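You operate a simulated robot arm through the tools that you are given. There is no shell and no other tool. Be economical: measure what you need, move in short steps, check, and stop when the job is done.

Carry out the task below with a simulated two-armed robot. There is one attempt and no reset: what you move stays moved.

TASK
Carry the yellow-rim basket with both arms and set it on the bare end of the folding table.

The check looks at the end state, three seconds after you hand in, the way a careful person would. Anything else that was tipped, shoved, dropped, spilled or broken makes it a failure.

THE ROBOT
Two 7-joint arms with two-finger parallel grippers on one trunk, on a base that drives. Base frame: it is fixed to the floor where the robot stands at the start and does not move with it; the origin is under the middle of the robot, x ahead of it, y to its left, z up. Readings come in mm, rad, newtons and seconds.
The left shoulder is at the start at [89, 182, 991], the right one opposite. With the tool pointing down near the work surface each hand reaches from about 280 to 760 mm from the robot's upright axis, wherever it stands, measured 20 degrees to its own side. Places, roughly: bare end of the folding table [-200, -3800, 700]; yellow-rim basket (26x25x17 cm) [500, -100, 700]. Payload 3.91 kg a hand.
The tool frame of a hand sits at the grasp point between the pads (the TCP): z along the fingers, y along the line on which they close. The tips reach 30 mm beyond it. Largest opening 110 mm; finger width 20, thickness 10; the body of the gripper, 48 by 112 mm, starts 55 mm behind the TCP.
Orientation is told as [roll, pitch, yaw] about the base's x, y, z axes, in that order, counted from this pose: with the fingers straight down and closing along the base's y, the tool's x points along the base's -x, its y along +y and its z along -z.

THE INTERFACE
- The arms move only by the tool arm_command. It takes "left_rows", "right_rows" or both (then of equal length, played together; a hand with none holds still); each is a list of rows, each an object (a shift or turn left out is 0, a gripper value left out holds the last) with "grip": the opening, from 0 (shut) to 1 (fully open); "dp": the shift along the tool's x, y, z in mm, a list of three; "rot": the turn, a rotation vector about the tool's x, y, z in rad, a list of three. In form: [{"grip": grip, "dp": [tx, ty, tz], "rot": [rx, ry, rz]}, ...]. A call has 1 to 20 rows; each row is the pose to reach, as a shift and turn from the pose commanded when the call began, along the tool's axes at that moment. Rows are played at 5 a second. More than 50 mm and 0.15 rad between two rows, or a gripper value outside its range, and nothing of the call is played. Where a pose cannot be reached the arm comes as near as it can. A force on the tool above 40 N (or 10 N above the force at the start of the call, whichever is more), or a blocked arm, ends the call early, and 0.2 s more pass. The fingers move at their own pace (about 72 mm/s each) and stop on an object; they squeeze with about 23 N. The grip force told is the motor's: it shows also when the fingers shut on nothing. Time passes only in rows, and 0.2 s behind the last, so rows that repeat a pose let the fingers close. It gives the time, the measured TCP pose, the force on the tool (base axes), the opening and the grip force at its end, in the units of the frame above (readings bear some noise), with the torque about the TCP (base axes, N m) and any sound that the robot's microphone picked up.
- Cameras (640 x 400 px; columns grow to the right, rows downward): "scene" is now at [238.2, -3, 1164.4]; the picture's right is [0.00, -1.00, 0.00], its down [-0.82, -0.00, -0.57] and it looks along [0.57, 0.00, -0.82] (base axes); focal length 214 px, centre (320, 200). "left" rides on the left gripper at [72, -17, -103] in its tool frame; the picture's right is [0.23, 0.97, 0.00], its down [-0.76, 0.18, -0.62] and it looks along [-0.61, 0.14, 0.78] (tool axes); focal length 222 px, centre (320, 200). "right" rides on the right gripper at [72, 17, -103] in its tool frame; the picture's right is [-0.23, 0.97, 0.00], its down [-0.76, -0.18, -0.62] and it looks along [-0.61, -0.14, 0.78] (tool axes); focal length 222 px, centre (320, 200). There is no depth. A picture from a camera that has moved, and an enlarged one, comes with that camera's place and axes in the base frame and with its lens. The place of the scene camera against the robot may be out by one fixed shift of up to 25 mm in any direction.
- capture(camera): a new picture of that camera. It takes no simulated time.
- raise_lower(by): slides the trunk up (or, below 0, down) by that many mm; the arms and the scene camera ride with it, the base frame stays. It gives what a move gives, with no picture.
- roll_base(legs): drives the robot by 1 to 6 legs, each [ahead, left, turn to the left] in mm, mm and rad, along the robot's own axes; the way and the turn of a leg run together, so that a leg with both is an arc; at most 1500 mm and 3.142 rad a leg. The arms and the cameras ride along, it lands a little off, and it stops where it bumps. It gives what a move gives.
- pan_tilt(pan, tilt): turns the head with the scene camera to pan (to the left, within 1.396 rad either way) and tilt (down, from -0.506 to 1.204), counted from straight ahead of the robot. It gives what a move gives.
- inspect(camera, box): a new picture of the part [left, top, right, bottom] of that camera's present view, enlarged. It takes no simulated time.
- sign_off(): hands the job in; it is judged then, once.

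Work in short steps. Places have to be worked out from the pictures, the camera data and where the tool is seen: move nearer, look again, correct. Check each grasp and each placing, and mend what went wrong. You have 120 turns and 92 pictures in all, those below and enlarged ones among them. Open the grippers and draw the arms clear of the work before you hand the job in, unless the task says otherwise; then end with one line.

The tools are called after ">>>" by a JSON object that holds its "op" and its "data". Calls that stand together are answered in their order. arm_command: Moves the arms, as the interface text tells. Its arguments: {"type":"object","properties":{"left_rows":{"type":"array"},"right_rows":{"type":"array"}},"required":[]} The other tools are called the same way: raise_lower (by) slides the trunk up or down; roll_base (legs) drives the base; pan_tilt (pan, tilt) turns the head that bears the scene camera; capture (camera) takes a picture; inspect (camera, box) takes an enlarged picture of a part of a camera's view; sign_off () hands the job in.

At the start:

```text
time_s: 0.0
left_tool_pos: [563.7, 201.3, 883.0]
left_ee_rot: [0.0, -0.001, 0.0]
left_ft_force: [-0.1, 0.1, 0.2]
left_wrist_torque: [0.03, 0.0, 0.01]
left_finger_gap: 110.0
left_finger_force: 0.0
right_tool_pos: [524.4, -288.3, 920.4]
right_ee_rot: [0.0, -0.002, 0.0]
right_ft_force: [0.0, 0.4, 0.2]
right_wrist_torque: [0.01, 0.0, -0.02]
right_finger_gap: 110.1
right_finger_force: 0.0
trunk travel left (down, up): [-250.0, 264.0]
robot x, y, heading: [0.2, -1.8, 0.001]
head pan, tilt: [0.002, 0.96]
```

scene: 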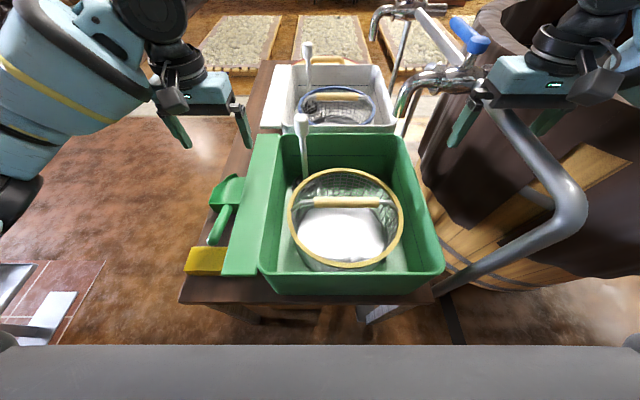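
right: 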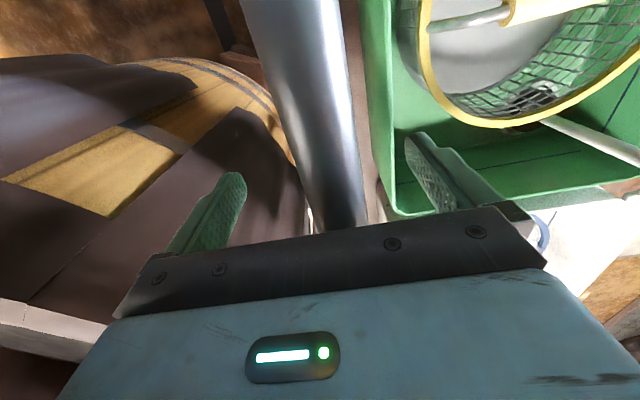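
left: 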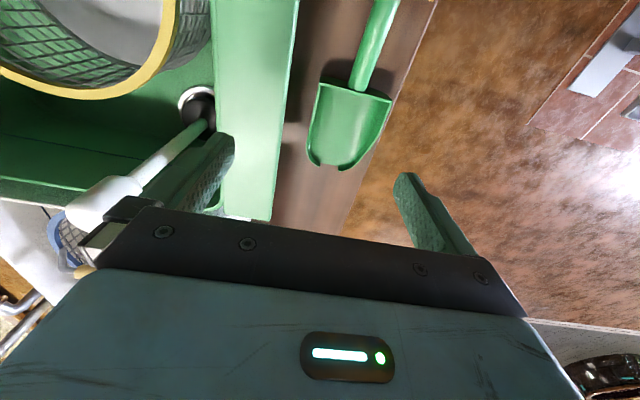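

The basket stands in the green sink, with a bar or handle across it and something white inside. I'll take an enlarged look at it.

>>> {"op": "inspect", "data": {"camera": "scene", "box": [240, 110, 460, 300]}}

>>> {"op": "inspect", "data": {"camera": "right", "box": [360, 0, 640, 220]}}

```text
2.11 times, centred on (350, 205) of scene
camera zoom: at [238.2, -3.0, 1164.4], right [0.0, -1.0, 0.0], down [-0.82, 0.0, -0.57], along [0.57, 0.0, -0.82], focal length 452 px, centre (257, 190)
```

zoom: 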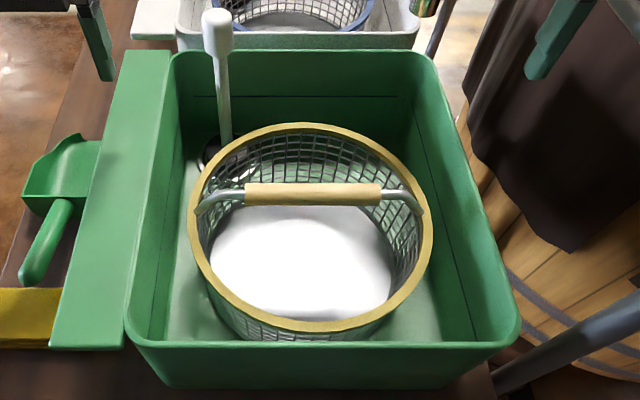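

```text
1.82 times, centred on (500, 110) of right
camera zoom: at [452.5, -271.1, 1022.7], right [0.23, 0.97, 0.0], down [0.76, -0.18, 0.62], along [0.61, -0.14, -0.78], focal length 404 px, centre (-7, 364)
```

zoom: 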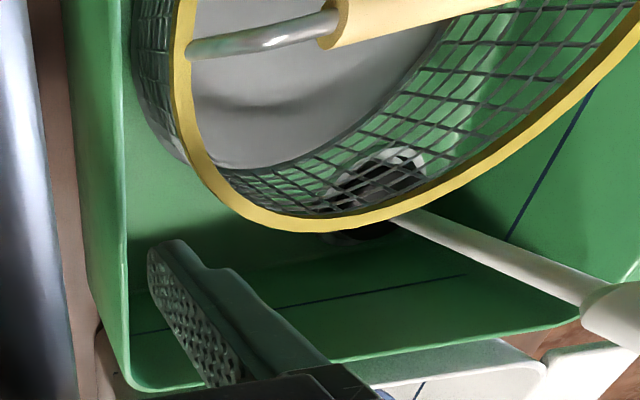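

I judge the basket rim to be near (490, -65, 750). Before planning the drive I'll look around toward the folding table on the right.

>>> {"op": "pan_tilt", "data": {"pan": -1.39, "tilt": 0.35}}

>>> {"op": "capture", "data": {"camera": "scene"}}

```text
time_s: 1.5
left_tool_pos: [562.9, 202.0, 882.3]
left_ee_rot: [-0.001, -0.001, -0.001]
left_ft_force: [0.8, 0.1, -0.6]
left_wrist_torque: [0.02, 0.02, -0.02]
left_finger_gap: 109.9
left_finger_force: 0.0
right_tool_pos: [523.5, -288.8, 921.0]
right_ee_rot: [0.0, -0.002, 0.0]
right_ft_force: [0.2, -0.1, 0.3]
right_wrist_torque: [0.02, -0.01, 0.05]
right_finger_gap: 110.0
right_finger_force: 0.0
trunk travel left (down, up): [-250.0, 264.0]
robot x, y, heading: [-2.0, -0.2, -0.002]
head pan, tilt: [-1.389, 0.351]
```

```text
86 pictures are left
camera scene: at [182.9, -94.7, 1216.3], right [-0.98, -0.18, 0.0], down [-0.06, 0.34, -0.94], along [0.17, -0.92, -0.34], focal length 214 px, centre (320, 200)
```

scene: 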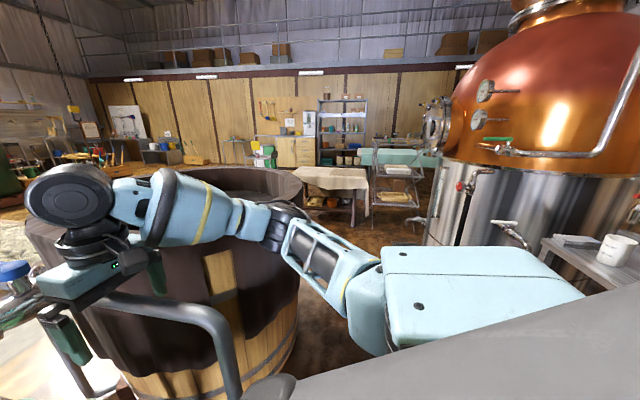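

>>> {"op": "inspect", "data": {"camera": "scene", "box": [270, 90, 450, 240]}}

```text
2.67 times, centred on (360, 165) of scene
camera zoom: at [182.9, -94.7, 1216.3], right [-0.98, -0.18, 0.0], down [-0.06, 0.34, -0.94], along [0.17, -0.92, -0.34], focal length 572 px, centre (213, 293)
```

zoom: 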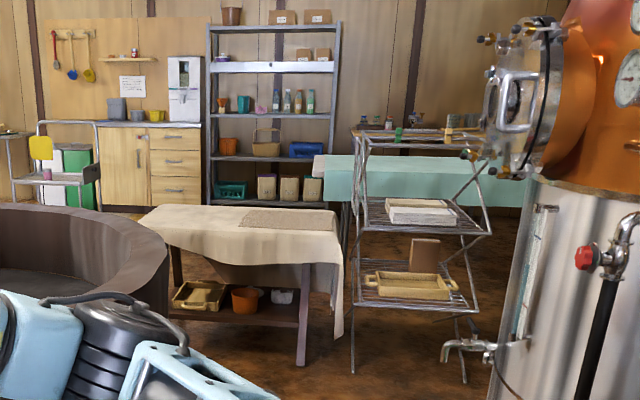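

The turquoise-draped table behind the racks looks like the one named, and I'll study it later. First I turn the head back to the sink and bring both hands above the left and right sides of the rim, staying high.

>>> {"op": "pan_tilt", "data": {"pan": 0, "tilt": 0.96}}

>>> {"op": "arm_command", "data": {"left_rows": [{"grip": 1, "dp": [35, 0, 0]}, {"dp": [70, -30, 0]}, {"dp": [70, -70, 0]}, {"dp": [70, -110, 0]}, {"dp": [70, -110, 0]}], "right_rows": [{"grip": 1, "dp": [35, 0, 0]}, {"dp": [35, 30, 0]}, {"dp": [35, 60, 10]}, {"dp": [35, 90, 20]}, {"dp": [35, 90, 30]}]}}

>>> {"op": "capture", "data": {"camera": "scene"}}

>>> {"op": "capture", "data": {"camera": "left"}}

>>> {"op": "capture", "data": {"camera": "right"}}

```text
time_s: 3.1
left_tool_pos: [562.9, 201.4, 882.5]
left_ee_rot: [0.001, 0.0, 0.0]
left_ft_force: [0.1, 0.7, -0.3]
left_wrist_torque: [-0.02, 0.03, -0.02]
left_finger_gap: 110.0
left_finger_force: 0.2
right_tool_pos: [525.2, -288.0, 920.9]
right_ee_rot: [0.001, -0.002, -0.001]
right_ft_force: [0.5, 0.1, -1.2]
right_wrist_torque: [0.01, 0.0, 0.01]
right_finger_gap: 110.2
right_finger_force: 0.1
trunk travel left (down, up): [-250.0, 264.0]
robot x, y, heading: [0.3, -0.6, 0.001]
head pan, tilt: [0.0, 0.96]
```

```text
time_s: 3.9
left_tool_pos: [494.2, 128.3, 883.3]
left_ee_rot: [0.0, 0.002, 0.001]
left_ft_force: [-0.6, 0.6, -0.1]
left_wrist_torque: [-0.04, -0.02, 0.01]
left_finger_gap: 110.1
left_finger_force: 0.1
right_tool_pos: [489.9, -235.7, 911.6]
right_ee_rot: [-0.016, -0.001, -0.015]
right_ft_force: [0.9, -13.9, -6.2]
right_wrist_torque: [0.79, -0.18, 0.25]
right_finger_gap: 110.5
right_finger_force: 0.3
trunk travel left (down, up): [-250.0, 264.0]
robot x, y, heading: [0.7, 4.1, -0.001]
head pan, tilt: [0.0, 0.96]
stopped in row 4 (right hand): the force on the tool passed its limit at 59 N (the readings are from after the stop); the commanded pose is now the measured one
```

```text
84 pictures are left
camera scene: at [238.3, -3.5, 1164.3], right [0.0, -1.0, 0.0], down [-0.82, 0.0, -0.57], along [0.57, 0.0, -0.82], focal length 214 px, centre (320, 200)
```

scene: 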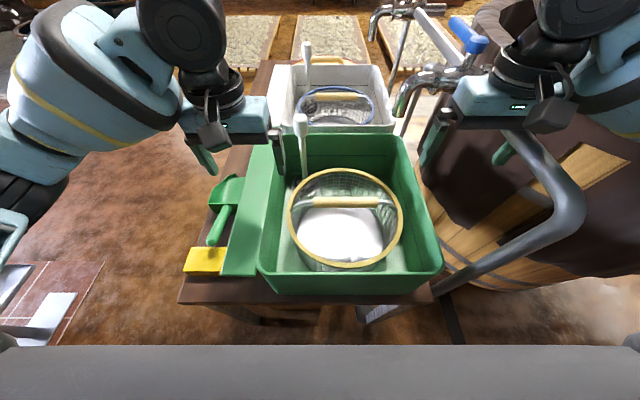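

```text
83 pictures are left
camera left: at [421.2, 111.3, 985.7], right [-0.23, 0.97, 0.0], down [0.76, 0.18, 0.62], along [0.61, 0.14, -0.78], focal length 222 px, centre (320, 200)
```

left: 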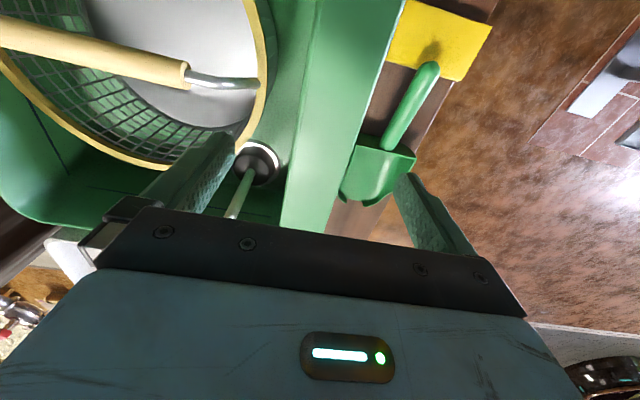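

```text
82 pictures are left
camera right: at [418.4, -215.6, 1013.7], right [0.24, 0.97, -0.02], down [0.76, -0.18, 0.63], along [0.61, -0.16, -0.78], focal length 222 px, centre (320, 200)
```

right: 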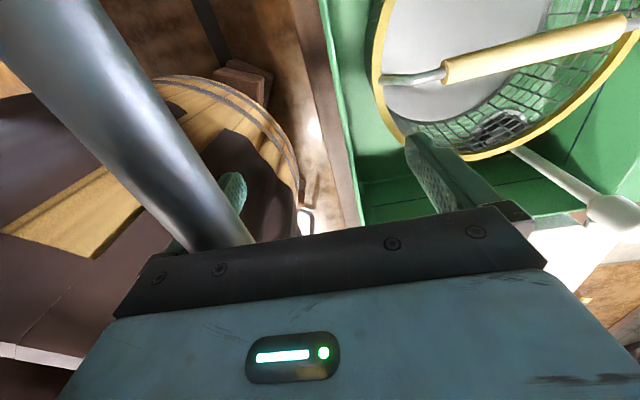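

The right hand's outer finger caught the grey pipe that lies between its fingers, at about y -300 and z 930. I'll back off slightly in -y, lift straight up clear of it, and only then move in toward the basket.

>>> {"op": "arm_command", "data": {"right_rows": [{"dp": [0, -12, 0]}, {"dp": [0, -14, -30]}, {"dp": [0, -14, -70]}, {"dp": [0, -14, -110]}, {"dp": [0, -14, -140]}, {"dp": [0, -14, -140]}]}}

>>> {"op": "capture", "data": {"camera": "right"}}

```text
time_s: 5.3
left_tool_pos: [493.3, 127.2, 882.7]
left_ee_rot: [0.0, 0.0, 0.002]
left_ft_force: [0.1, 0.7, 0.1]
left_wrist_torque: [0.0, -0.01, -0.01]
left_finger_gap: 110.0
left_finger_force: 0.1
right_tool_pos: [489.0, -247.7, 1052.9]
right_ee_rot: [-0.014, -0.001, -0.012]
right_ft_force: [-0.1, -0.1, -0.5]
right_wrist_torque: [0.0, -0.01, 0.03]
right_finger_gap: 110.1
right_finger_force: 0.1
trunk travel left (down, up): [-250.0, 264.0]
robot x, y, heading: [-1.5, -1.7, 0.001]
head pan, tilt: [0.0, 0.96]
```

```text
81 pictures are left
camera right: at [417.8, -227.8, 1155.7], right [0.24, 0.97, -0.01], down [0.76, -0.18, 0.63], along [0.61, -0.16, -0.78], focal length 222 px, centre (320, 200)
```

right: 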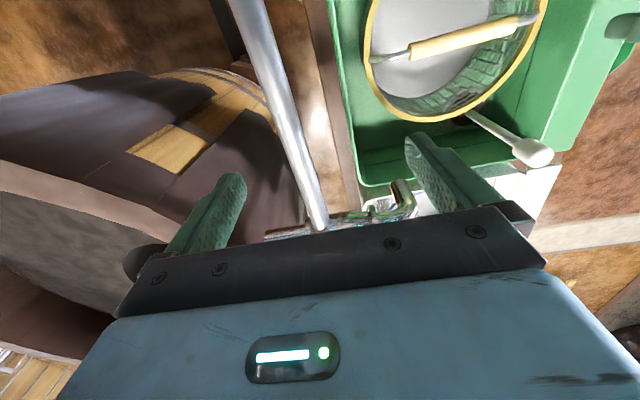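

The right hand is clear of the pipe. I put the rim ends near (474, -167) and (486, 58) and the handle at z about 800, so I'll grip diagonally across the rim. The left hand takes the far-left point and the right hand the near-right point, both yawed about -0.6 so the hand bodies miss the handle; I stay high for now.

>>> {"op": "arm_command", "data": {"left_rows": [{"dp": [-10, -15, 0], "rot": [0, 0, 0.12]}, {"dp": [-20, -30, 0], "rot": [0, 0, 0.24]}, {"dp": [-30, -48, 0], "rot": [0, 0, 0.36]}, {"dp": [-40, -65, 0], "rot": [0, 0, 0.48]}, {"dp": [-53, -80, 0], "rot": [0, 0, 0.6]}, {"dp": [-53, -80, 0], "rot": [0, 0, 0.6]}, {"dp": [-53, -80, 0], "rot": [0, 0, 0.6]}], "right_rows": [{"dp": [15, 25, 0], "rot": [0, 0, 0.12]}, {"dp": [30, 50, 0], "rot": [0, 0, 0.24]}, {"dp": [45, 75, 10], "rot": [0, 0, 0.36]}, {"dp": [60, 90, 40], "rot": [0, 0, 0.48]}, {"dp": [75, 92, 75], "rot": [0, 0, 0.6]}, {"dp": [75, 92, 115], "rot": [0, 0, 0.6]}, {"dp": [75, 92, 115], "rot": [0, 0, 0.6]}]}}

>>> {"op": "capture", "data": {"camera": "scene"}}

>>> {"op": "capture", "data": {"camera": "left"}}

>>> {"op": "capture", "data": {"camera": "right"}}

```text
time_s: 6.9
left_tool_pos: [547.2, 49.1, 883.0]
left_ee_rot: [0.0, 0.001, -0.601]
left_ft_force: [-0.8, 0.2, 0.2]
left_wrist_torque: [0.02, 0.02, -0.02]
left_finger_gap: 109.9
left_finger_force: 0.2
right_tool_pos: [415.8, -155.2, 936.4]
right_ee_rot: [-0.008, -0.01, -0.614]
right_ft_force: [-0.5, 1.1, -0.5]
right_wrist_torque: [0.0, 0.02, 0.01]
right_finger_gap: 110.0
right_finger_force: 0.2
trunk travel left (down, up): [-250.0, 264.0]
robot x, y, heading: [-1.2, -2.6, -0.007]
head pan, tilt: [0.0, 0.96]
```

```text
80 pictures are left
camera scene: at [238.1, -3.3, 1164.5], right [0.0, -1.0, 0.0], down [-0.82, 0.0, -0.57], along [0.57, 0.0, -0.82], focal length 214 px, centre (320, 200)
```

scene: 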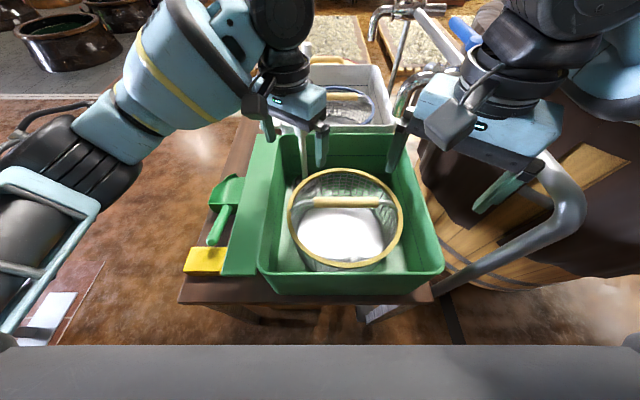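

```text
79 pictures are left
camera left: at [476.8, 75.3, 986.0], right [0.36, 0.93, 0.0], down [0.73, -0.28, 0.62], along [0.58, -0.23, -0.78], focal length 222 px, centre (320, 200)
```

left: 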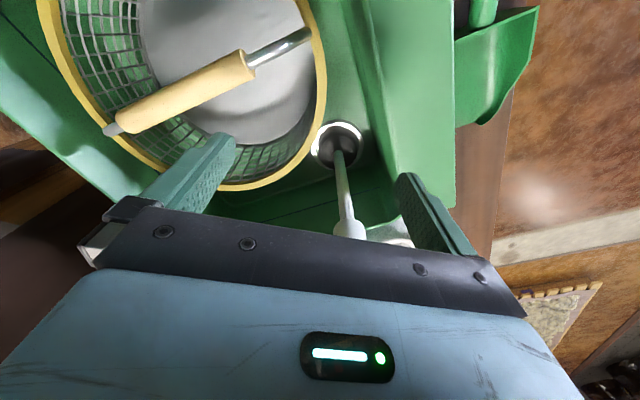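

```text
78 pictures are left
camera right: at [368.0, -97.7, 1038.2], right [0.75, 0.67, -0.01], down [0.52, -0.58, 0.63], along [0.42, -0.48, -0.77], focal length 222 px, centre (320, 200)
```

right: 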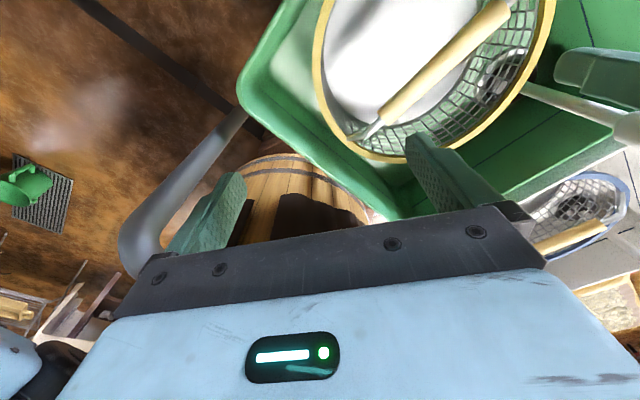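

Both hands hover over the rim. I'll enlarge both wrist views to measure the rim circle precisely.

>>> {"op": "inspect", "data": {"camera": "left", "box": [30, 0, 390, 225]}}

>>> {"op": "inspect", "data": {"camera": "right", "box": [280, 0, 600, 200]}}

```text
1.78 times, centred on (210, 112) of left
camera zoom: at [476.8, 75.3, 986.0], right [0.36, 0.93, 0.0], down [0.73, -0.28, 0.62], along [0.58, -0.23, -0.78], focal length 395 px, centre (516, 356)
```

zoom: 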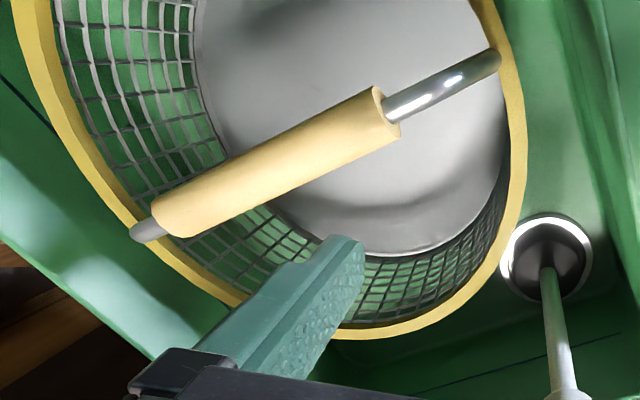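

```text
2.00 times, centred on (440, 100) of right
camera zoom: at [368.0, -97.7, 1038.2], right [0.75, 0.67, -0.01], down [0.52, -0.58, 0.63], along [0.42, -0.48, -0.77], focal length 444 px, centre (80, 400)
```

zoom: 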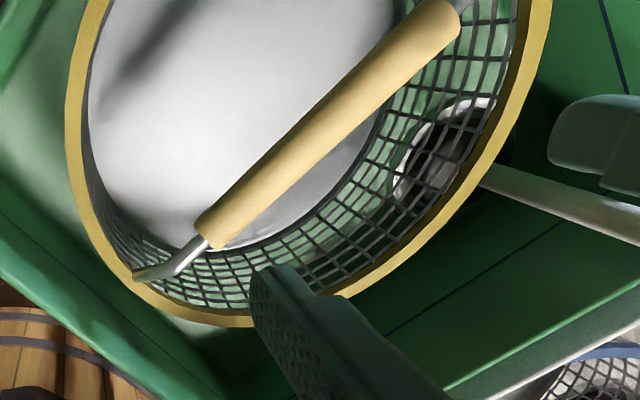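

From the two wrist views I triangulate the rim centre at about (478, -49), radius 116 and rim top z about 761. I centre both hands on the rim band, narrow the fingers to about 50 mm and come down to z 800.

>>> {"op": "arm_command", "data": {"left_rows": [{"grip": 0.45, "dp": [2, -4, 0]}, {"dp": [2, -4, 0]}, {"dp": [2, -4, 25]}, {"dp": [2, -4, 55]}, {"dp": [2, -4, 83]}, {"dp": [2, -4, 83]}], "right_rows": [{"grip": 0.45, "dp": [8, 6, 0]}, {"dp": [8, 6, 10]}, {"dp": [8, 6, 50]}, {"dp": [8, 6, 95]}, {"dp": [8, 6, 136]}, {"dp": [8, 6, 136]}]}}

>>> {"op": "capture", "data": {"camera": "left"}}

>>> {"op": "capture", "data": {"camera": "right"}}

>>> {"op": "inspect", "data": {"camera": "scene", "box": [230, 60, 480, 300]}}

```text
time_s: 8.5
left_tool_pos: [541.8, 46.5, 799.8]
left_ee_rot: [-0.001, -0.001, -0.599]
left_ft_force: [0.0, 1.0, 0.4]
left_wrist_torque: [-0.01, 0.0, -0.01]
left_finger_gap: 49.4
left_finger_force: 0.0
right_tool_pos: [437.6, -144.8, 859.4]
right_ee_rot: [0.116, -0.131, -0.638]
right_ft_force: [-0.6, -0.3, 0.3]
right_wrist_torque: [0.01, 0.01, 0.0]
right_finger_gap: 49.5
right_finger_force: 0.0
trunk travel left (down, up): [-250.0, 264.0]
robot x, y, heading: [-3.5, -1.5, -0.001]
head pan, tilt: [0.0, 0.96]
stopped in row 6 (right hand): the arm was blocked; the commanded pose is now the measured one
```

```text
75 pictures are left
camera left: at [472.1, 75.4, 902.4], right [0.36, 0.93, 0.0], down [0.73, -0.28, 0.62], along [0.58, -0.23, -0.78], focal length 222 px, centre (320, 200)
```

left: 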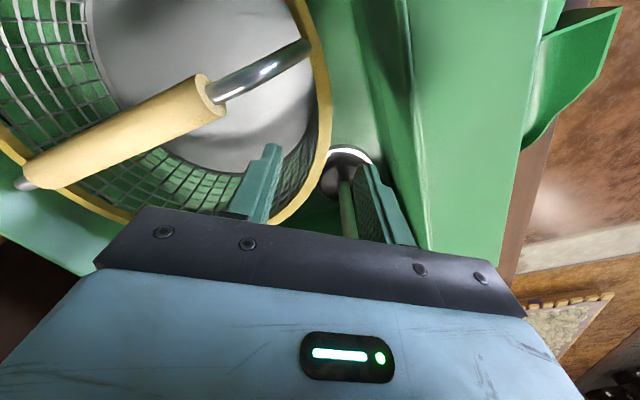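

```text
74 pictures are left
camera right: at [373.6, -89.2, 953.1], right [0.75, 0.65, 0.14], down [0.4, -0.6, 0.69], along [0.54, -0.46, -0.71], focal length 222 px, centre (320, 200)
```

right: 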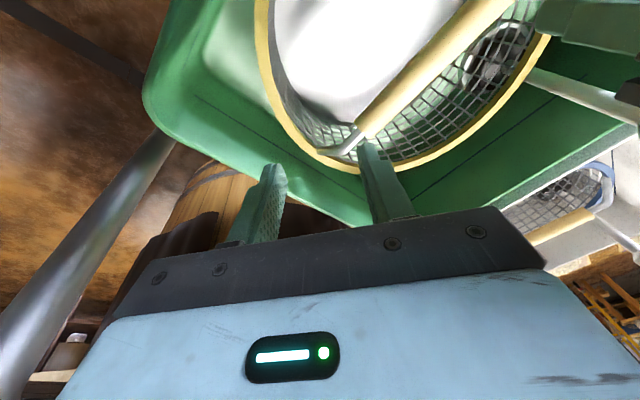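

```text
1.67 times, centred on (355, 180) of scene
camera zoom: at [235.1, -1.0, 1163.2], right [0.0, -1.0, 0.0], down [-0.82, 0.0, -0.58], along [0.58, 0.0, -0.82], focal length 358 px, centre (262, 233)
```

zoom: 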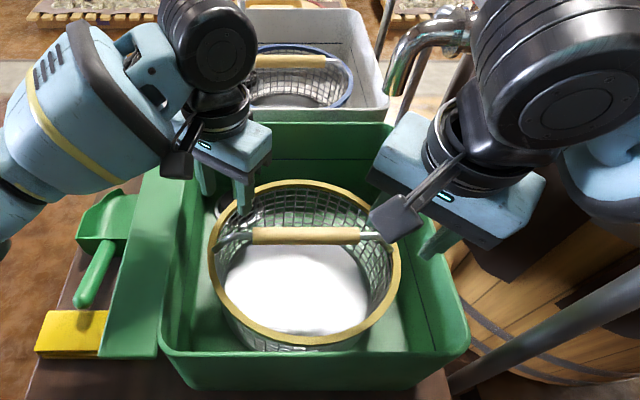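

The left hand is well placed. The right arm, not its tool, was blocked, probably because the forearm met the pipe, so I'll look at that side.

>>> {"op": "pan_tilt", "data": {"pan": -0.9, "tilt": 0.8}}

>>> {"op": "capture", "data": {"camera": "scene"}}

```text
time_s: 9.7
left_tool_pos: [542.2, 48.0, 803.4]
left_ee_rot: [0.0, -0.004, -0.598]
left_ft_force: [-0.6, 0.2, 0.6]
left_wrist_torque: [0.02, -0.03, 0.01]
left_finger_gap: 49.5
left_finger_force: 0.0
right_tool_pos: [437.4, -145.3, 858.7]
right_ee_rot: [0.109, -0.128, -0.638]
right_ft_force: [0.1, -0.1, 0.9]
right_wrist_torque: [-0.01, -0.05, -0.01]
right_finger_gap: 49.6
right_finger_force: 0.1
trunk travel left (down, up): [-250.0, 264.0]
robot x, y, heading: [-1.0, 2.2, -0.003]
head pan, tilt: [-0.901, 0.799]
```

```text
72 pictures are left
camera scene: at [213.1, -64.4, 1177.6], right [-0.78, -0.62, 0.0], down [-0.44, 0.56, -0.7], along [0.44, -0.55, -0.71], focal length 214 px, centre (320, 200)
```

scene: 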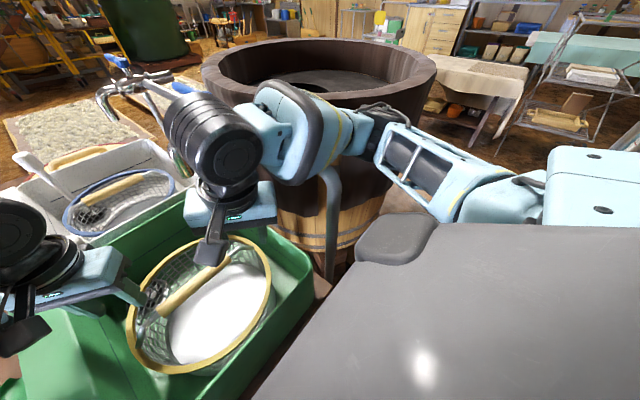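

The forearm rests on the pipe's bend. I'll lift the right hand slightly, then raise the trunk 220 mm so the arms come down more steeply.

>>> {"op": "arm_command", "data": {"right_rows": [{"dp": [0, 0, -20]}, {"dp": [0, 0, -40]}, {"dp": [0, 0, -40]}]}}

>>> {"op": "raise_lower", "data": {"by": 220}}

```text
time_s: 10.5
left_tool_pos: [545.0, 45.6, 800.9]
left_ee_rot: [-0.002, 0.002, -0.599]
left_ft_force: [0.2, -0.6, -0.9]
left_wrist_torque: [0.03, -0.02, -0.02]
left_finger_gap: 49.7
left_finger_force: 0.1
right_tool_pos: [433.2, -146.6, 895.4]
right_ee_rot: [0.102, -0.119, -0.637]
right_ft_force: [-0.8, -0.4, 0.1]
right_wrist_torque: [0.0, 0.03, 0.03]
right_finger_gap: 49.4
right_finger_force: 0.1
trunk travel left (down, up): [-250.0, 264.0]
robot x, y, heading: [-1.2, -1.2, 0.002]
head pan, tilt: [-0.901, 0.799]
```

```text
time_s: 12.8
left_tool_pos: [545.1, 46.4, 1019.6]
left_ee_rot: [-0.001, 0.004, -0.599]
left_ft_force: [0.1, -0.3, -0.1]
left_wrist_torque: [0.01, -0.02, -0.02]
left_finger_gap: 49.5
left_finger_force: 0.1
right_tool_pos: [434.3, -146.9, 1113.8]
right_ee_rot: [0.102, -0.117, -0.637]
right_ft_force: [-0.3, 0.2, -0.6]
right_wrist_torque: [-0.02, 0.0, 0.0]
right_finger_gap: 49.5
right_finger_force: 0.1
trunk travel left (down, up): [-470.0, 44.0]
robot x, y, heading: [-3.0, -5.1, -0.004]
head pan, tilt: [-0.901, 0.799]
```

The trunk is up. Now I level the right hand's tilt.

>>> {"op": "arm_command", "data": {"right_rows": [{"rot": [0.05, 0.059, -0.018]}, {"rot": [0.1, 0.118, -0.037]}, {"rot": [0.1, 0.118, -0.037]}, {"rot": [0.1, 0.118, -0.037]}]}}

```text
time_s: 13.8
left_tool_pos: [544.9, 45.8, 1020.9]
left_ee_rot: [0.001, 0.0, -0.598]
left_ft_force: [0.2, -1.0, 0.2]
left_wrist_torque: [0.01, 0.0, 0.0]
left_finger_gap: 49.5
left_finger_force: 0.1
right_tool_pos: [433.6, -147.8, 1114.1]
right_ee_rot: [0.0, -0.004, -0.592]
right_ft_force: [0.2, -0.2, 0.6]
right_wrist_torque: [0.0, -0.01, -0.03]
right_finger_gap: 49.4
right_finger_force: 0.0
trunk travel left (down, up): [-470.0, 44.0]
robot x, y, heading: [-1.2, 1.9, -0.001]
head pan, tilt: [-0.901, 0.799]
```

Level now. Both hands go down toward z 815, with the right hand over (412, -145).

>>> {"op": "arm_command", "data": {"left_rows": [{"dp": [1, 0, 20]}, {"dp": [1, 0, 50]}, {"dp": [1, 0, 80]}, {"dp": [1, 0, 115]}, {"dp": [1, 0, 150]}, {"dp": [1, 0, 180]}, {"dp": [1, 0, 205]}, {"dp": [1, 0, 205]}, {"dp": [1, 0, 205]}], "right_rows": [{"dp": [10, -5, 35]}, {"dp": [19, -9, 75]}, {"dp": [19, -9, 115]}, {"dp": [19, -9, 155]}, {"dp": [19, -9, 195]}, {"dp": [19, -9, 235]}, {"dp": [19, -9, 270]}, {"dp": [19, -9, 299]}, {"dp": [19, -9, 299]}]}}

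>>> {"op": "capture", "data": {"camera": "right"}}

>>> {"op": "capture", "data": {"camera": "scene"}}

```text
time_s: 15.8
left_tool_pos: [540.4, 51.1, 823.9]
left_ee_rot: [0.0, -0.011, -0.6]
left_ft_force: [-0.6, -0.4, -0.2]
left_wrist_torque: [-0.01, 0.02, -0.05]
left_finger_gap: 49.5
left_finger_force: 0.0
right_tool_pos: [422.3, -139.0, 833.4]
right_ee_rot: [0.025, -0.037, -0.593]
right_ft_force: [-0.1, -0.8, -0.3]
right_wrist_torque: [0.0, 0.01, 0.01]
right_finger_gap: 49.5
right_finger_force: 0.0
trunk travel left (down, up): [-470.0, 44.0]
robot x, y, heading: [4.5, -0.1, -0.001]
head pan, tilt: [-0.901, 0.799]
```

```text
71 pictures are left
camera right: at [368.6, -84.3, 934.0], right [0.73, 0.68, 0.03], down [0.5, -0.57, 0.65], along [0.46, -0.46, -0.76], focal length 222 px, centre (320, 200)
```

right: 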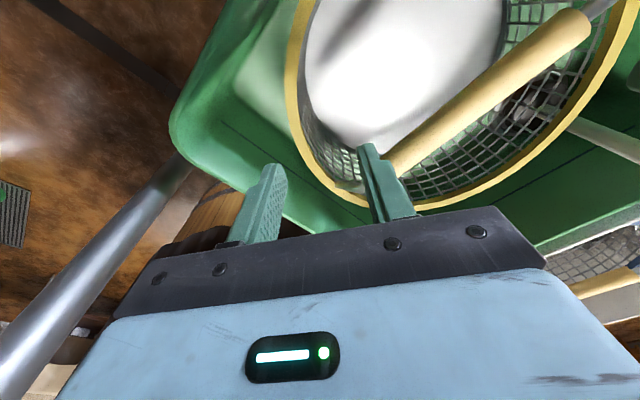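

```text
70 pictures are left
camera scene: at [116.4, -58.5, 1420.2], right [-0.78, -0.62, 0.0], down [-0.44, 0.56, -0.7], along [0.44, -0.55, -0.71], focal length 214 px, centre (320, 200)
```

scene: 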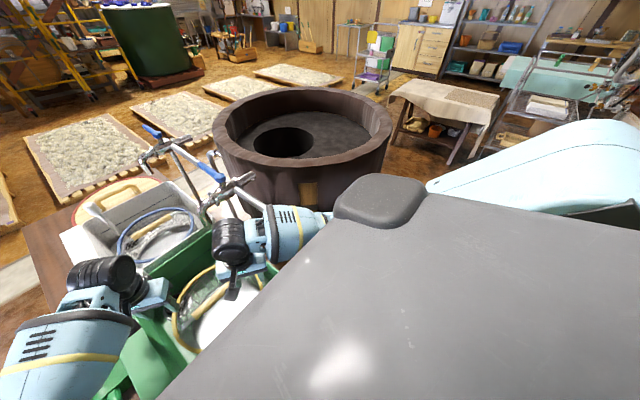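

The right hand is lagging behind its target with a slight tilt. I'll hold a moment and reread before going on.

>>> {"op": "arm_command", "data": {"right_rows": [{"dp": [0, 0, 0]}, {"dp": [0, 0, 0]}]}}

```text
time_s: 16.4
left_tool_pos: [540.5, 52.0, 822.2]
left_ee_rot: [-0.002, -0.01, -0.599]
left_ft_force: [-0.1, -0.4, -0.3]
left_wrist_torque: [-0.01, 0.02, -0.01]
left_finger_gap: 49.3
left_finger_force: 0.0
right_tool_pos: [423.8, -139.0, 834.9]
right_ee_rot: [0.031, -0.038, -0.594]
right_ft_force: [-0.2, 0.2, 0.3]
right_wrist_torque: [0.01, 0.02, 0.0]
right_finger_gap: 49.5
right_finger_force: 0.1
trunk travel left (down, up): [-470.0, 44.0]
robot x, y, heading: [3.0, -2.3, -0.001]
head pan, tilt: [-0.901, 0.799]
```

Both hands are at a joint limit here and the pipe crowds the right forearm. I'll raise the hands, then restation the base further left and turned toward the basket, so the right arm reaches past the pipe's left. First I check the floor on the left.

>>> {"op": "arm_command", "data": {"left_rows": [{"dp": [0, 0, -40]}, {"dp": [0, 0, -80]}, {"dp": [0, 0, -120]}, {"dp": [0, 0, -160]}, {"dp": [0, 0, -190]}, {"dp": [0, 0, -190]}], "right_rows": [{"dp": [0, 0, -40]}, {"dp": [0, 0, -80]}, {"dp": [0, 0, -120]}, {"dp": [0, 0, -160]}, {"dp": [0, 0, -190]}, {"dp": [0, 0, -190]}]}}

>>> {"op": "pan_tilt", "data": {"pan": 0.9, "tilt": 0.9}}

>>> {"op": "capture", "data": {"camera": "scene"}}

```text
time_s: 17.9
left_tool_pos: [543.2, 46.3, 1006.0]
left_ee_rot: [-0.003, 0.002, -0.597]
left_ft_force: [0.4, 0.5, 0.0]
left_wrist_torque: [0.0, -0.02, -0.01]
left_finger_gap: 49.1
left_finger_force: 0.1
right_tool_pos: [411.8, -145.0, 1006.5]
right_ee_rot: [-0.001, -0.003, -0.592]
right_ft_force: [0.3, -0.4, -0.3]
right_wrist_torque: [0.0, 0.01, 0.02]
right_finger_gap: 49.4
right_finger_force: 0.1
trunk travel left (down, up): [-470.0, 44.0]
robot x, y, heading: [2.0, -1.6, -0.001]
head pan, tilt: [-0.901, 0.799]
```

```text
time_s: 19.6
left_tool_pos: [544.3, 45.7, 1005.0]
left_ee_rot: [0.0, 0.001, -0.6]
left_ft_force: [0.3, -0.9, -0.4]
left_wrist_torque: [0.0, 0.01, 0.04]
left_finger_gap: 49.6
left_finger_force: 0.1
right_tool_pos: [411.7, -144.7, 1007.1]
right_ee_rot: [-0.001, -0.004, -0.595]
right_ft_force: [0.7, 0.3, 0.3]
right_wrist_torque: [-0.04, 0.0, -0.01]
right_finger_gap: 49.4
right_finger_force: 0.1
trunk travel left (down, up): [-470.0, 44.0]
robot x, y, heading: [3.8, -1.7, -0.006]
head pan, tilt: [0.901, 0.901]
```

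```text
69 pictures are left
camera scene: at [121.0, 55.4, 1409.4], right [0.78, -0.62, 0.0], down [-0.49, -0.61, -0.62], along [0.39, 0.49, -0.78], focal length 214 px, centre (320, 200)
```

scene: 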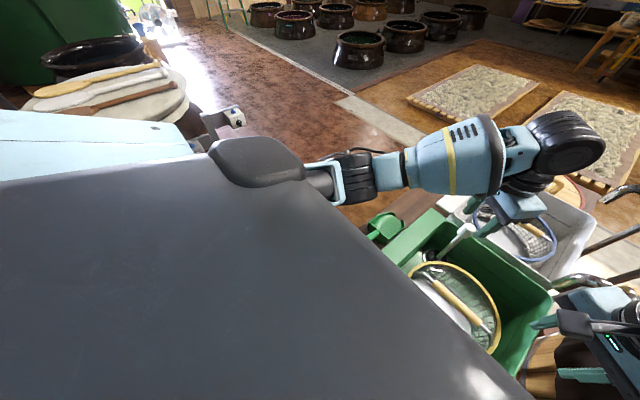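

The nearest thing on the left is over a metre away, so it is clear. I drive 60 mm back and 230 mm left, then turn 0.5 rad right.

>>> {"op": "roll_base", "data": {"legs": [[-60, 0, 0], [0, 230, 0], [0, 0, -0.5]]}}

>>> {"op": "pan_tilt", "data": {"pan": 0, "tilt": 0.9}}

>>> {"op": "capture", "data": {"camera": "scene"}}

```text
time_s: 21.5
left_tool_pos: [485.8, 101.3, 1005.5]
left_ee_rot: [-0.002, -0.001, -0.602]
left_ft_force: [-0.3, 1.0, 0.1]
left_wrist_torque: [-0.05, -0.02, 0.0]
left_finger_gap: 49.7
left_finger_force: 0.1
right_tool_pos: [352.3, -89.1, 1007.4]
right_ee_rot: [-0.003, -0.006, -0.595]
right_ft_force: [-0.5, -0.2, 0.4]
right_wrist_torque: [-0.05, 0.02, -0.03]
right_finger_gap: 49.7
right_finger_force: 0.0
trunk travel left (down, up): [-470.0, 44.0]
robot x, y, heading: [-58.5, 58.6, -0.005]
head pan, tilt: [0.901, 0.901]
stopped in leg 2: the robot was blocked; the commanded pose is now the measured one
```

```text
time_s: 22.7
left_tool_pos: [484.3, 97.6, 1005.9]
left_ee_rot: [-0.002, 0.0, -0.604]
left_ft_force: [0.2, 0.8, -0.1]
left_wrist_torque: [0.02, 0.0, -0.02]
left_finger_gap: 49.3
left_finger_force: 0.1
right_tool_pos: [353.2, -93.1, 1006.4]
right_ee_rot: [0.0, -0.003, -0.598]
right_ft_force: [-0.2, -0.5, 0.2]
right_wrist_torque: [0.05, 0.0, -0.01]
right_finger_gap: 49.6
right_finger_force: 0.1
trunk travel left (down, up): [-470.0, 44.0]
robot x, y, heading: [-60.7, 54.6, -0.002]
head pan, tilt: [0.0, 0.901]
```

```text
68 pictures are left
camera scene: at [89.9, 49.9, 1409.4], right [0.0, -1.0, 0.0], down [-0.78, 0.0, -0.62], along [0.62, 0.0, -0.78], focal length 214 px, centre (320, 200)
```

scene: 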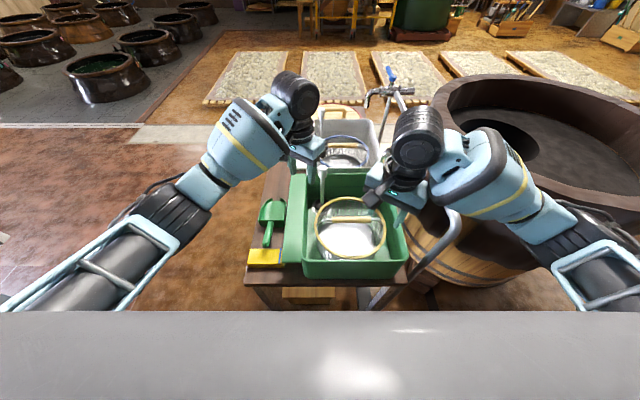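

The base bumped after about 60 mm to the left. I need to see what is on that side.

>>> {"op": "pan_tilt", "data": {"pan": 1.39, "tilt": 0.8}}

>>> {"op": "capture", "data": {"camera": "scene"}}

```text
time_s: 24.3
left_tool_pos: [483.8, 97.7, 1005.7]
left_ee_rot: [-0.003, -0.001, -0.604]
left_ft_force: [0.0, -0.4, 0.4]
left_wrist_torque: [-0.01, -0.02, -0.03]
left_finger_gap: 49.8
left_finger_force: 0.1
right_tool_pos: [351.9, -92.3, 1005.8]
right_ee_rot: [0.001, -0.002, -0.598]
right_ft_force: [-0.2, 0.8, -0.5]
right_wrist_torque: [-0.04, -0.02, -0.01]
right_finger_gap: 49.5
right_finger_force: 0.1
trunk travel left (down, up): [-470.0, 44.0]
robot x, y, heading: [-56.9, 58.4, 0.0]
head pan, tilt: [1.389, 0.799]
```

```text
67 pictures are left
camera scene: at [29.4, 129.5, 1417.3], right [0.98, -0.18, 0.0], down [-0.13, -0.7, -0.7], along [0.13, 0.69, -0.72], focal length 214 px, centre (320, 200)
```

scene: 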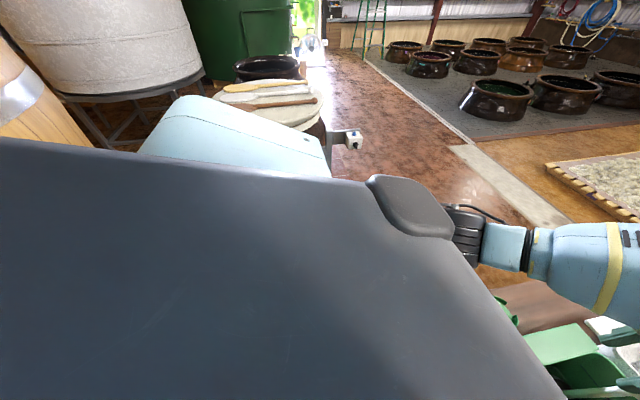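

I can't see the bump's cause from the head. I'll swing the left hand out left, high up, so that its camera looks along the robot's left side.

>>> {"op": "arm_command", "data": {"left_rows": [{"dp": [30, 13, 0], "rot": [0, 0, -0.136]}, {"dp": [60, 26, 0], "rot": [0, 0, -0.272]}, {"dp": [90, 39, 0], "rot": [0, 0, -0.408]}, {"dp": [120, 52, 0], "rot": [0, 0, -0.544]}, {"dp": [150, 65, 0], "rot": [0, 0, -0.68]}, {"dp": [180, 78, 0], "rot": [0, 0, -0.816]}, {"dp": [210, 91, 0], "rot": [0, 0, -0.952]}, {"dp": [240, 104, 0], "rot": [0, 0, -1.088]}, {"dp": [270, 117, 0], "rot": [0, 0, -1.224]}, {"dp": [300, 130, 0], "rot": [0, 0, -1.36]}, {"dp": [326, 140, 0], "rot": [0, 0, -1.5]}, {"dp": [326, 140, 0], "rot": [0, 0, -1.5]}]}}

>>> {"op": "capture", "data": {"camera": "left"}}

```text
time_s: 26.9
left_tool_pos: [296.4, 396.6, 1007.3]
left_ee_rot: [0.002, 0.002, 0.897]
left_ft_force: [0.1, -0.8, 0.0]
left_wrist_torque: [-0.04, 0.02, 0.0]
left_finger_gap: 49.4
left_finger_force: 0.1
right_tool_pos: [352.6, -93.0, 1007.2]
right_ee_rot: [0.0, -0.002, -0.598]
right_ft_force: [-0.3, 0.2, -0.5]
right_wrist_torque: [0.03, 0.03, 0.02]
right_finger_gap: 49.4
right_finger_force: 0.2
trunk travel left (down, up): [-470.0, 44.0]
robot x, y, heading: [-56.3, 56.5, -0.003]
head pan, tilt: [1.389, 0.799]
```

```text
66 pictures are left
camera left: at [263.0, 330.2, 1109.4], right [-0.9, 0.43, 0.0], down [0.34, 0.71, 0.62], along [0.27, 0.56, -0.78], focal length 222 px, centre (320, 200)
```

left: 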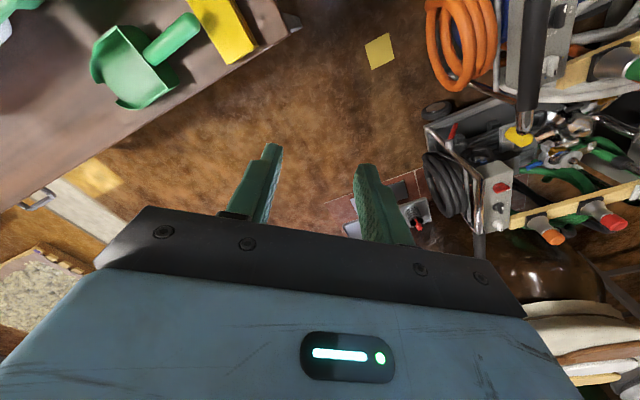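

A loaded tool cart stands close on the left, so I can't go further that way. Instead I'll stand further back, which keeps the elbows in and the right forearm left of the pipe. First I return the left hand, then move 20 mm right and 120 mm back and turn slightly right.

>>> {"op": "arm_command", "data": {"left_rows": [{"dp": [20, -30, 0], "rot": [0, 0, 0.136]}, {"dp": [20, -60, 0], "rot": [0, 0, 0.272]}, {"dp": [20, -90, 0], "rot": [0, 0, 0.408]}, {"dp": [0, -120, 0], "rot": [0, 0, 0.544]}, {"dp": [-20, -150, 0], "rot": [0, 0, 0.68]}, {"dp": [-30, -180, 0], "rot": [0, 0, 0.816]}, {"dp": [-50, -210, 0], "rot": [0, 0, 0.952]}, {"dp": [-70, -240, 0], "rot": [0, 0, 1.088]}, {"dp": [-80, -270, 0], "rot": [0, 0, 1.224]}, {"dp": [-90, -300, 0], "rot": [0, 0, 1.36]}, {"dp": [-100, -330, 0], "rot": [0, 0, 1.4]}, {"dp": [-100, -330, 0], "rot": [0, 0, 1.4]}]}}

>>> {"op": "roll_base", "data": {"legs": [[0, -20, 0], [-120, 0, 0], [0, 0, -0.15]]}}

```text
time_s: 29.5
left_tool_pos: [614.4, 270.2, 1004.2]
left_ee_rot: [0.0, 0.0, -0.508]
left_ft_force: [0.5, 0.4, 0.4]
left_wrist_torque: [-0.01, -0.01, 0.02]
left_finger_gap: 49.4
left_finger_force: 0.1
right_tool_pos: [352.3, -90.7, 1006.4]
right_ee_rot: [0.0, -0.004, -0.597]
right_ft_force: [0.5, 0.5, 0.6]
right_wrist_torque: [0.0, 0.01, 0.04]
right_finger_gap: 49.1
right_finger_force: 0.0
trunk travel left (down, up): [-470.0, 44.0]
robot x, y, heading: [-59.3, 53.7, -0.003]
head pan, tilt: [1.389, 0.799]
```

```text
time_s: 31.8
left_tool_pos: [519.2, 149.9, 1005.4]
left_ee_rot: [0.0, 0.003, -0.651]
left_ft_force: [-0.2, 0.1, -0.9]
left_wrist_torque: [0.0, 0.01, 0.03]
left_finger_gap: 49.6
left_finger_force: 0.0
right_tool_pos: [206.1, -170.4, 1007.3]
right_ee_rot: [0.0, -0.004, -0.745]
right_ft_force: [-0.6, -0.1, -0.5]
right_wrist_torque: [0.0, -0.03, 0.0]
right_finger_gap: 49.5
right_finger_force: 0.1
trunk travel left (down, up): [-470.0, 44.0]
robot x, y, heading: [-178.3, 35.9, -0.149]
head pan, tilt: [1.389, 0.799]
```

Restationed. I bring both hands back above their rim points at this height.

>>> {"op": "arm_command", "data": {"left_rows": [{"dp": [-20, -17, 0]}, {"dp": [-40, -34, 0]}, {"dp": [-60, -50, 0], "rot": [0, 0, -0.03]}, {"dp": [-82, -67, 0], "rot": [0, 0, -0.051]}, {"dp": [-82, -67, 0], "rot": [0, 0, -0.051]}, {"dp": [-82, -67, 0], "rot": [0, 0, -0.051]}, {"dp": [-82, -67, 0], "rot": [0, 0, -0.051]}], "right_rows": [{"dp": [-25, 30, 0], "rot": [0, 0, -0.03]}, {"dp": [-50, 60, 0], "rot": [0, 0, -0.06]}, {"dp": [-75, 90, 0], "rot": [0, 0, -0.09]}, {"dp": [-100, 120, 0], "rot": [0, 0, -0.12]}, {"dp": [-134, 150, 0], "rot": [0, 0, -0.145]}, {"dp": [-134, 158, 0], "rot": [0, 0, -0.145]}, {"dp": [-134, 158, 0], "rot": [0, 0, -0.145]}]}}

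>>> {"op": "pan_tilt", "data": {"pan": -0.2, "tilt": 0.7}}

>>> {"op": "capture", "data": {"camera": "scene"}}

```text
time_s: 33.4
left_tool_pos: [497.6, 57.6, 1008.3]
left_ee_rot: [0.0, 0.001, -0.601]
left_ft_force: [0.0, 0.1, -0.5]
left_wrist_torque: [-0.01, 0.0, -0.01]
left_finger_gap: 49.8
left_finger_force: 0.0
left hand out of reach, approached as far as the arm can: row 1, 2, 3, 4, 5, 6, 7
right_tool_pos: [412.0, -143.6, 1009.2]
right_ee_rot: [0.001, -0.003, -0.6]
right_ft_force: [0.0, 0.4, -0.5]
right_wrist_torque: [-0.02, -0.01, 0.03]
right_finger_gap: 49.9
right_finger_force: 0.0
trunk travel left (down, up): [-470.0, 44.0]
robot x, y, heading: [-177.9, 34.8, -0.149]
head pan, tilt: [1.389, 0.799]
```

```text
time_s: 35.1
left_tool_pos: [498.3, 59.1, 1008.5]
left_ee_rot: [0.0, 0.004, -0.6]
left_ft_force: [0.2, -0.2, 0.8]
left_wrist_torque: [-0.01, -0.01, 0.02]
left_finger_gap: 49.6
left_finger_force: 0.1
right_tool_pos: [412.7, -144.7, 1008.1]
right_ee_rot: [0.001, -0.002, -0.6]
right_ft_force: [-0.8, 0.5, -1.4]
right_wrist_torque: [0.01, -0.01, -0.03]
right_finger_gap: 49.5
right_finger_force: 0.0
trunk travel left (down, up): [-470.0, 44.0]
robot x, y, heading: [-181.0, 34.9, -0.153]
head pan, tilt: [-0.201, 0.7]
```

```text
65 pictures are left
camera scene: at [-26.9, -8.2, 1425.5], right [-0.34, -0.94, 0.0], down [-0.6, 0.22, -0.76], along [0.72, -0.26, -0.64], focal length 214 px, centre (320, 200)
```

scene: 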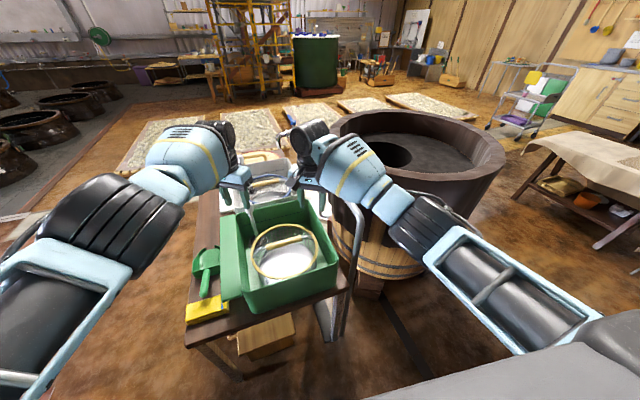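

At this height the left arm runs out of reach at x 498, while the right forearm now stays well back of the pipe. The handle top is about z 805, so with the TCP at rim level the hand bodies clear it even at a smaller diagonal. I'll use yaw -0.3, with rim points (512, 62) and (444, -160), and move 50 mm forward.

>>> {"op": "roll_base", "data": {"legs": [[50, 0, 0]]}}

```text
time_s: 36.0
left_tool_pos: [547.8, 50.4, 1008.3]
left_ee_rot: [0.0, 0.002, -0.601]
left_ft_force: [0.7, 1.4, 0.6]
left_wrist_torque: [-0.01, 0.01, 0.02]
left_finger_gap: 49.7
left_finger_force: 0.1
right_tool_pos: [460.9, -152.4, 1009.7]
right_ee_rot: [0.001, -0.004, -0.599]
right_ft_force: [-0.2, 1.0, -0.3]
right_wrist_torque: [-0.03, 0.03, 0.02]
right_finger_gap: 49.3
right_finger_force: 0.0
trunk travel left (down, up): [-470.0, 44.0]
robot x, y, heading: [-128.1, 23.9, -0.154]
head pan, tilt: [-0.201, 0.7]
```

>>> {"op": "arm_command", "data": {"left_rows": [{"dp": [18, -5, 0], "rot": [0, 0, -0.1]}, {"dp": [36, -10, 0], "rot": [0, 0, -0.2]}, {"dp": [36, -10, 0], "rot": [0, 0, -0.3]}, {"dp": [36, -10, 0], "rot": [0, 0, -0.3]}], "right_rows": [{"dp": [5, -8, 0], "rot": [0, 0, -0.1]}, {"dp": [9, -16, 0], "rot": [0, 0, -0.2]}, {"dp": [9, -16, 0], "rot": [0, 0, -0.3]}, {"dp": [9, -16, 0], "rot": [0, 0, -0.3]}]}}

>>> {"op": "raise_lower", "data": {"by": -140}}

>>> {"op": "capture", "data": {"camera": "scene"}}

```text
time_s: 37.0
left_tool_pos: [546.9, 50.5, 1016.2]
left_ee_rot: [0.0, 0.004, -0.299]
left_ft_force: [0.2, -0.1, -0.3]
left_wrist_torque: [-0.01, 0.01, -0.02]
left_finger_gap: 49.5
left_finger_force: 0.0
left hand out of reach, approached as far as the arm can: row 1, 2, 3, 4
right_tool_pos: [444.4, -162.1, 1009.0]
right_ee_rot: [-0.002, -0.003, -0.298]
right_ft_force: [0.0, -0.2, 0.7]
right_wrist_torque: [0.0, -0.04, -0.01]
right_finger_gap: 49.7
right_finger_force: 0.0
trunk travel left (down, up): [-470.0, 44.0]
robot x, y, heading: [-132.1, 28.5, -0.152]
head pan, tilt: [-0.201, 0.7]
```

```text
time_s: 38.6
left_tool_pos: [519.1, 49.9, 725.1]
left_ee_rot: [-0.036, 0.239, -0.313]
left_ft_force: [-4.5, -4.8, 8.1]
left_wrist_torque: [0.64, -0.37, 0.19]
left_finger_gap: 49.7
left_finger_force: 0.1
right_tool_pos: [443.7, -161.8, 867.9]
right_ee_rot: [-0.002, -0.003, -0.302]
right_ft_force: [0.9, -0.2, 0.5]
right_wrist_torque: [0.0, 0.02, 0.01]
right_finger_gap: 49.7
right_finger_force: 0.0
trunk travel left (down, up): [-330.0, 184.0]
robot x, y, heading: [-133.9, 27.0, -0.151]
head pan, tilt: [-0.201, 0.7]
stopped: the force on the tool passed its limit at 44 N (the readings are from after the stop); the commanded pose is now the measured one
```

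```text
64 pictures are left
camera scene: at [91.2, -26.9, 1265.8], right [-0.35, -0.94, 0.0], down [-0.6, 0.22, -0.77], along [0.72, -0.26, -0.64], focal length 214 px, centre (320, 200)
```

scene: 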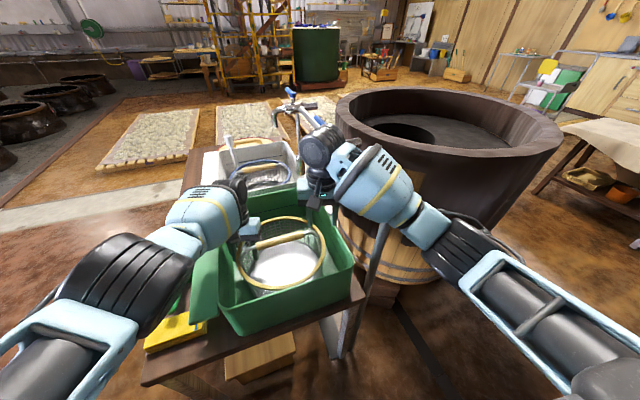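

The left arm snapped to a lower pose as the trunk came down; it is now at z 725, tilted, and touching something. I look before moving.

>>> {"op": "capture", "data": {"camera": "left"}}

>>> {"op": "inspect", "data": {"camera": "scene", "box": [170, 130, 370, 290]}}

>>> {"op": "capture", "data": {"camera": "right"}}

```text
63 pictures are left
camera left: at [470.7, 52.4, 842.2], right [0.08, 1.0, 0.02], down [0.9, -0.08, 0.42], along [0.42, -0.02, -0.91], focal length 222 px, centre (320, 200)
```

left: 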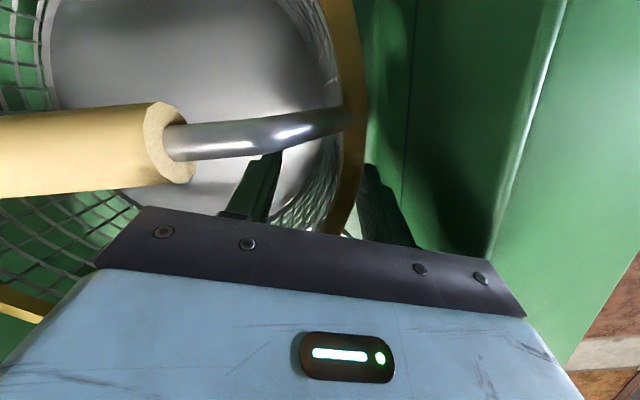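

```text
2.50 times, centred on (270, 210) of scene
camera zoom: at [91.2, -26.9, 1265.8], right [-0.35, -0.94, 0.0], down [-0.6, 0.22, -0.77], along [0.72, -0.26, -0.64], focal length 536 px, centre (445, 175)
```

zoom: 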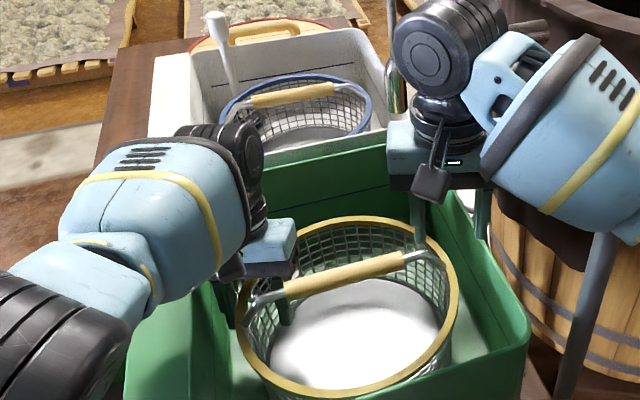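

```text
61 pictures are left
camera right: at [379.9, -123.1, 970.5], right [0.51, 0.86, 0.0], down [0.67, -0.4, 0.62], along [0.54, -0.32, -0.78], focal length 222 px, centre (320, 200)
```

right: 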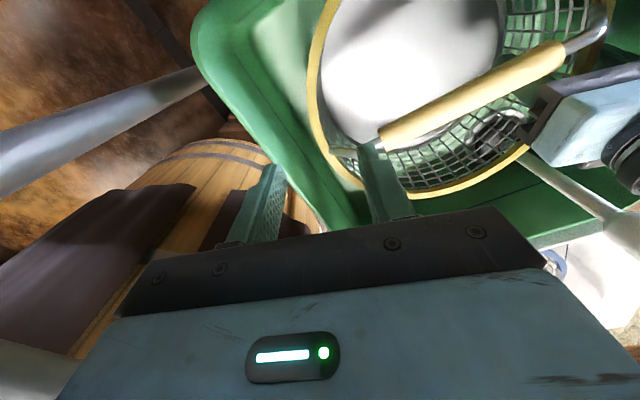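

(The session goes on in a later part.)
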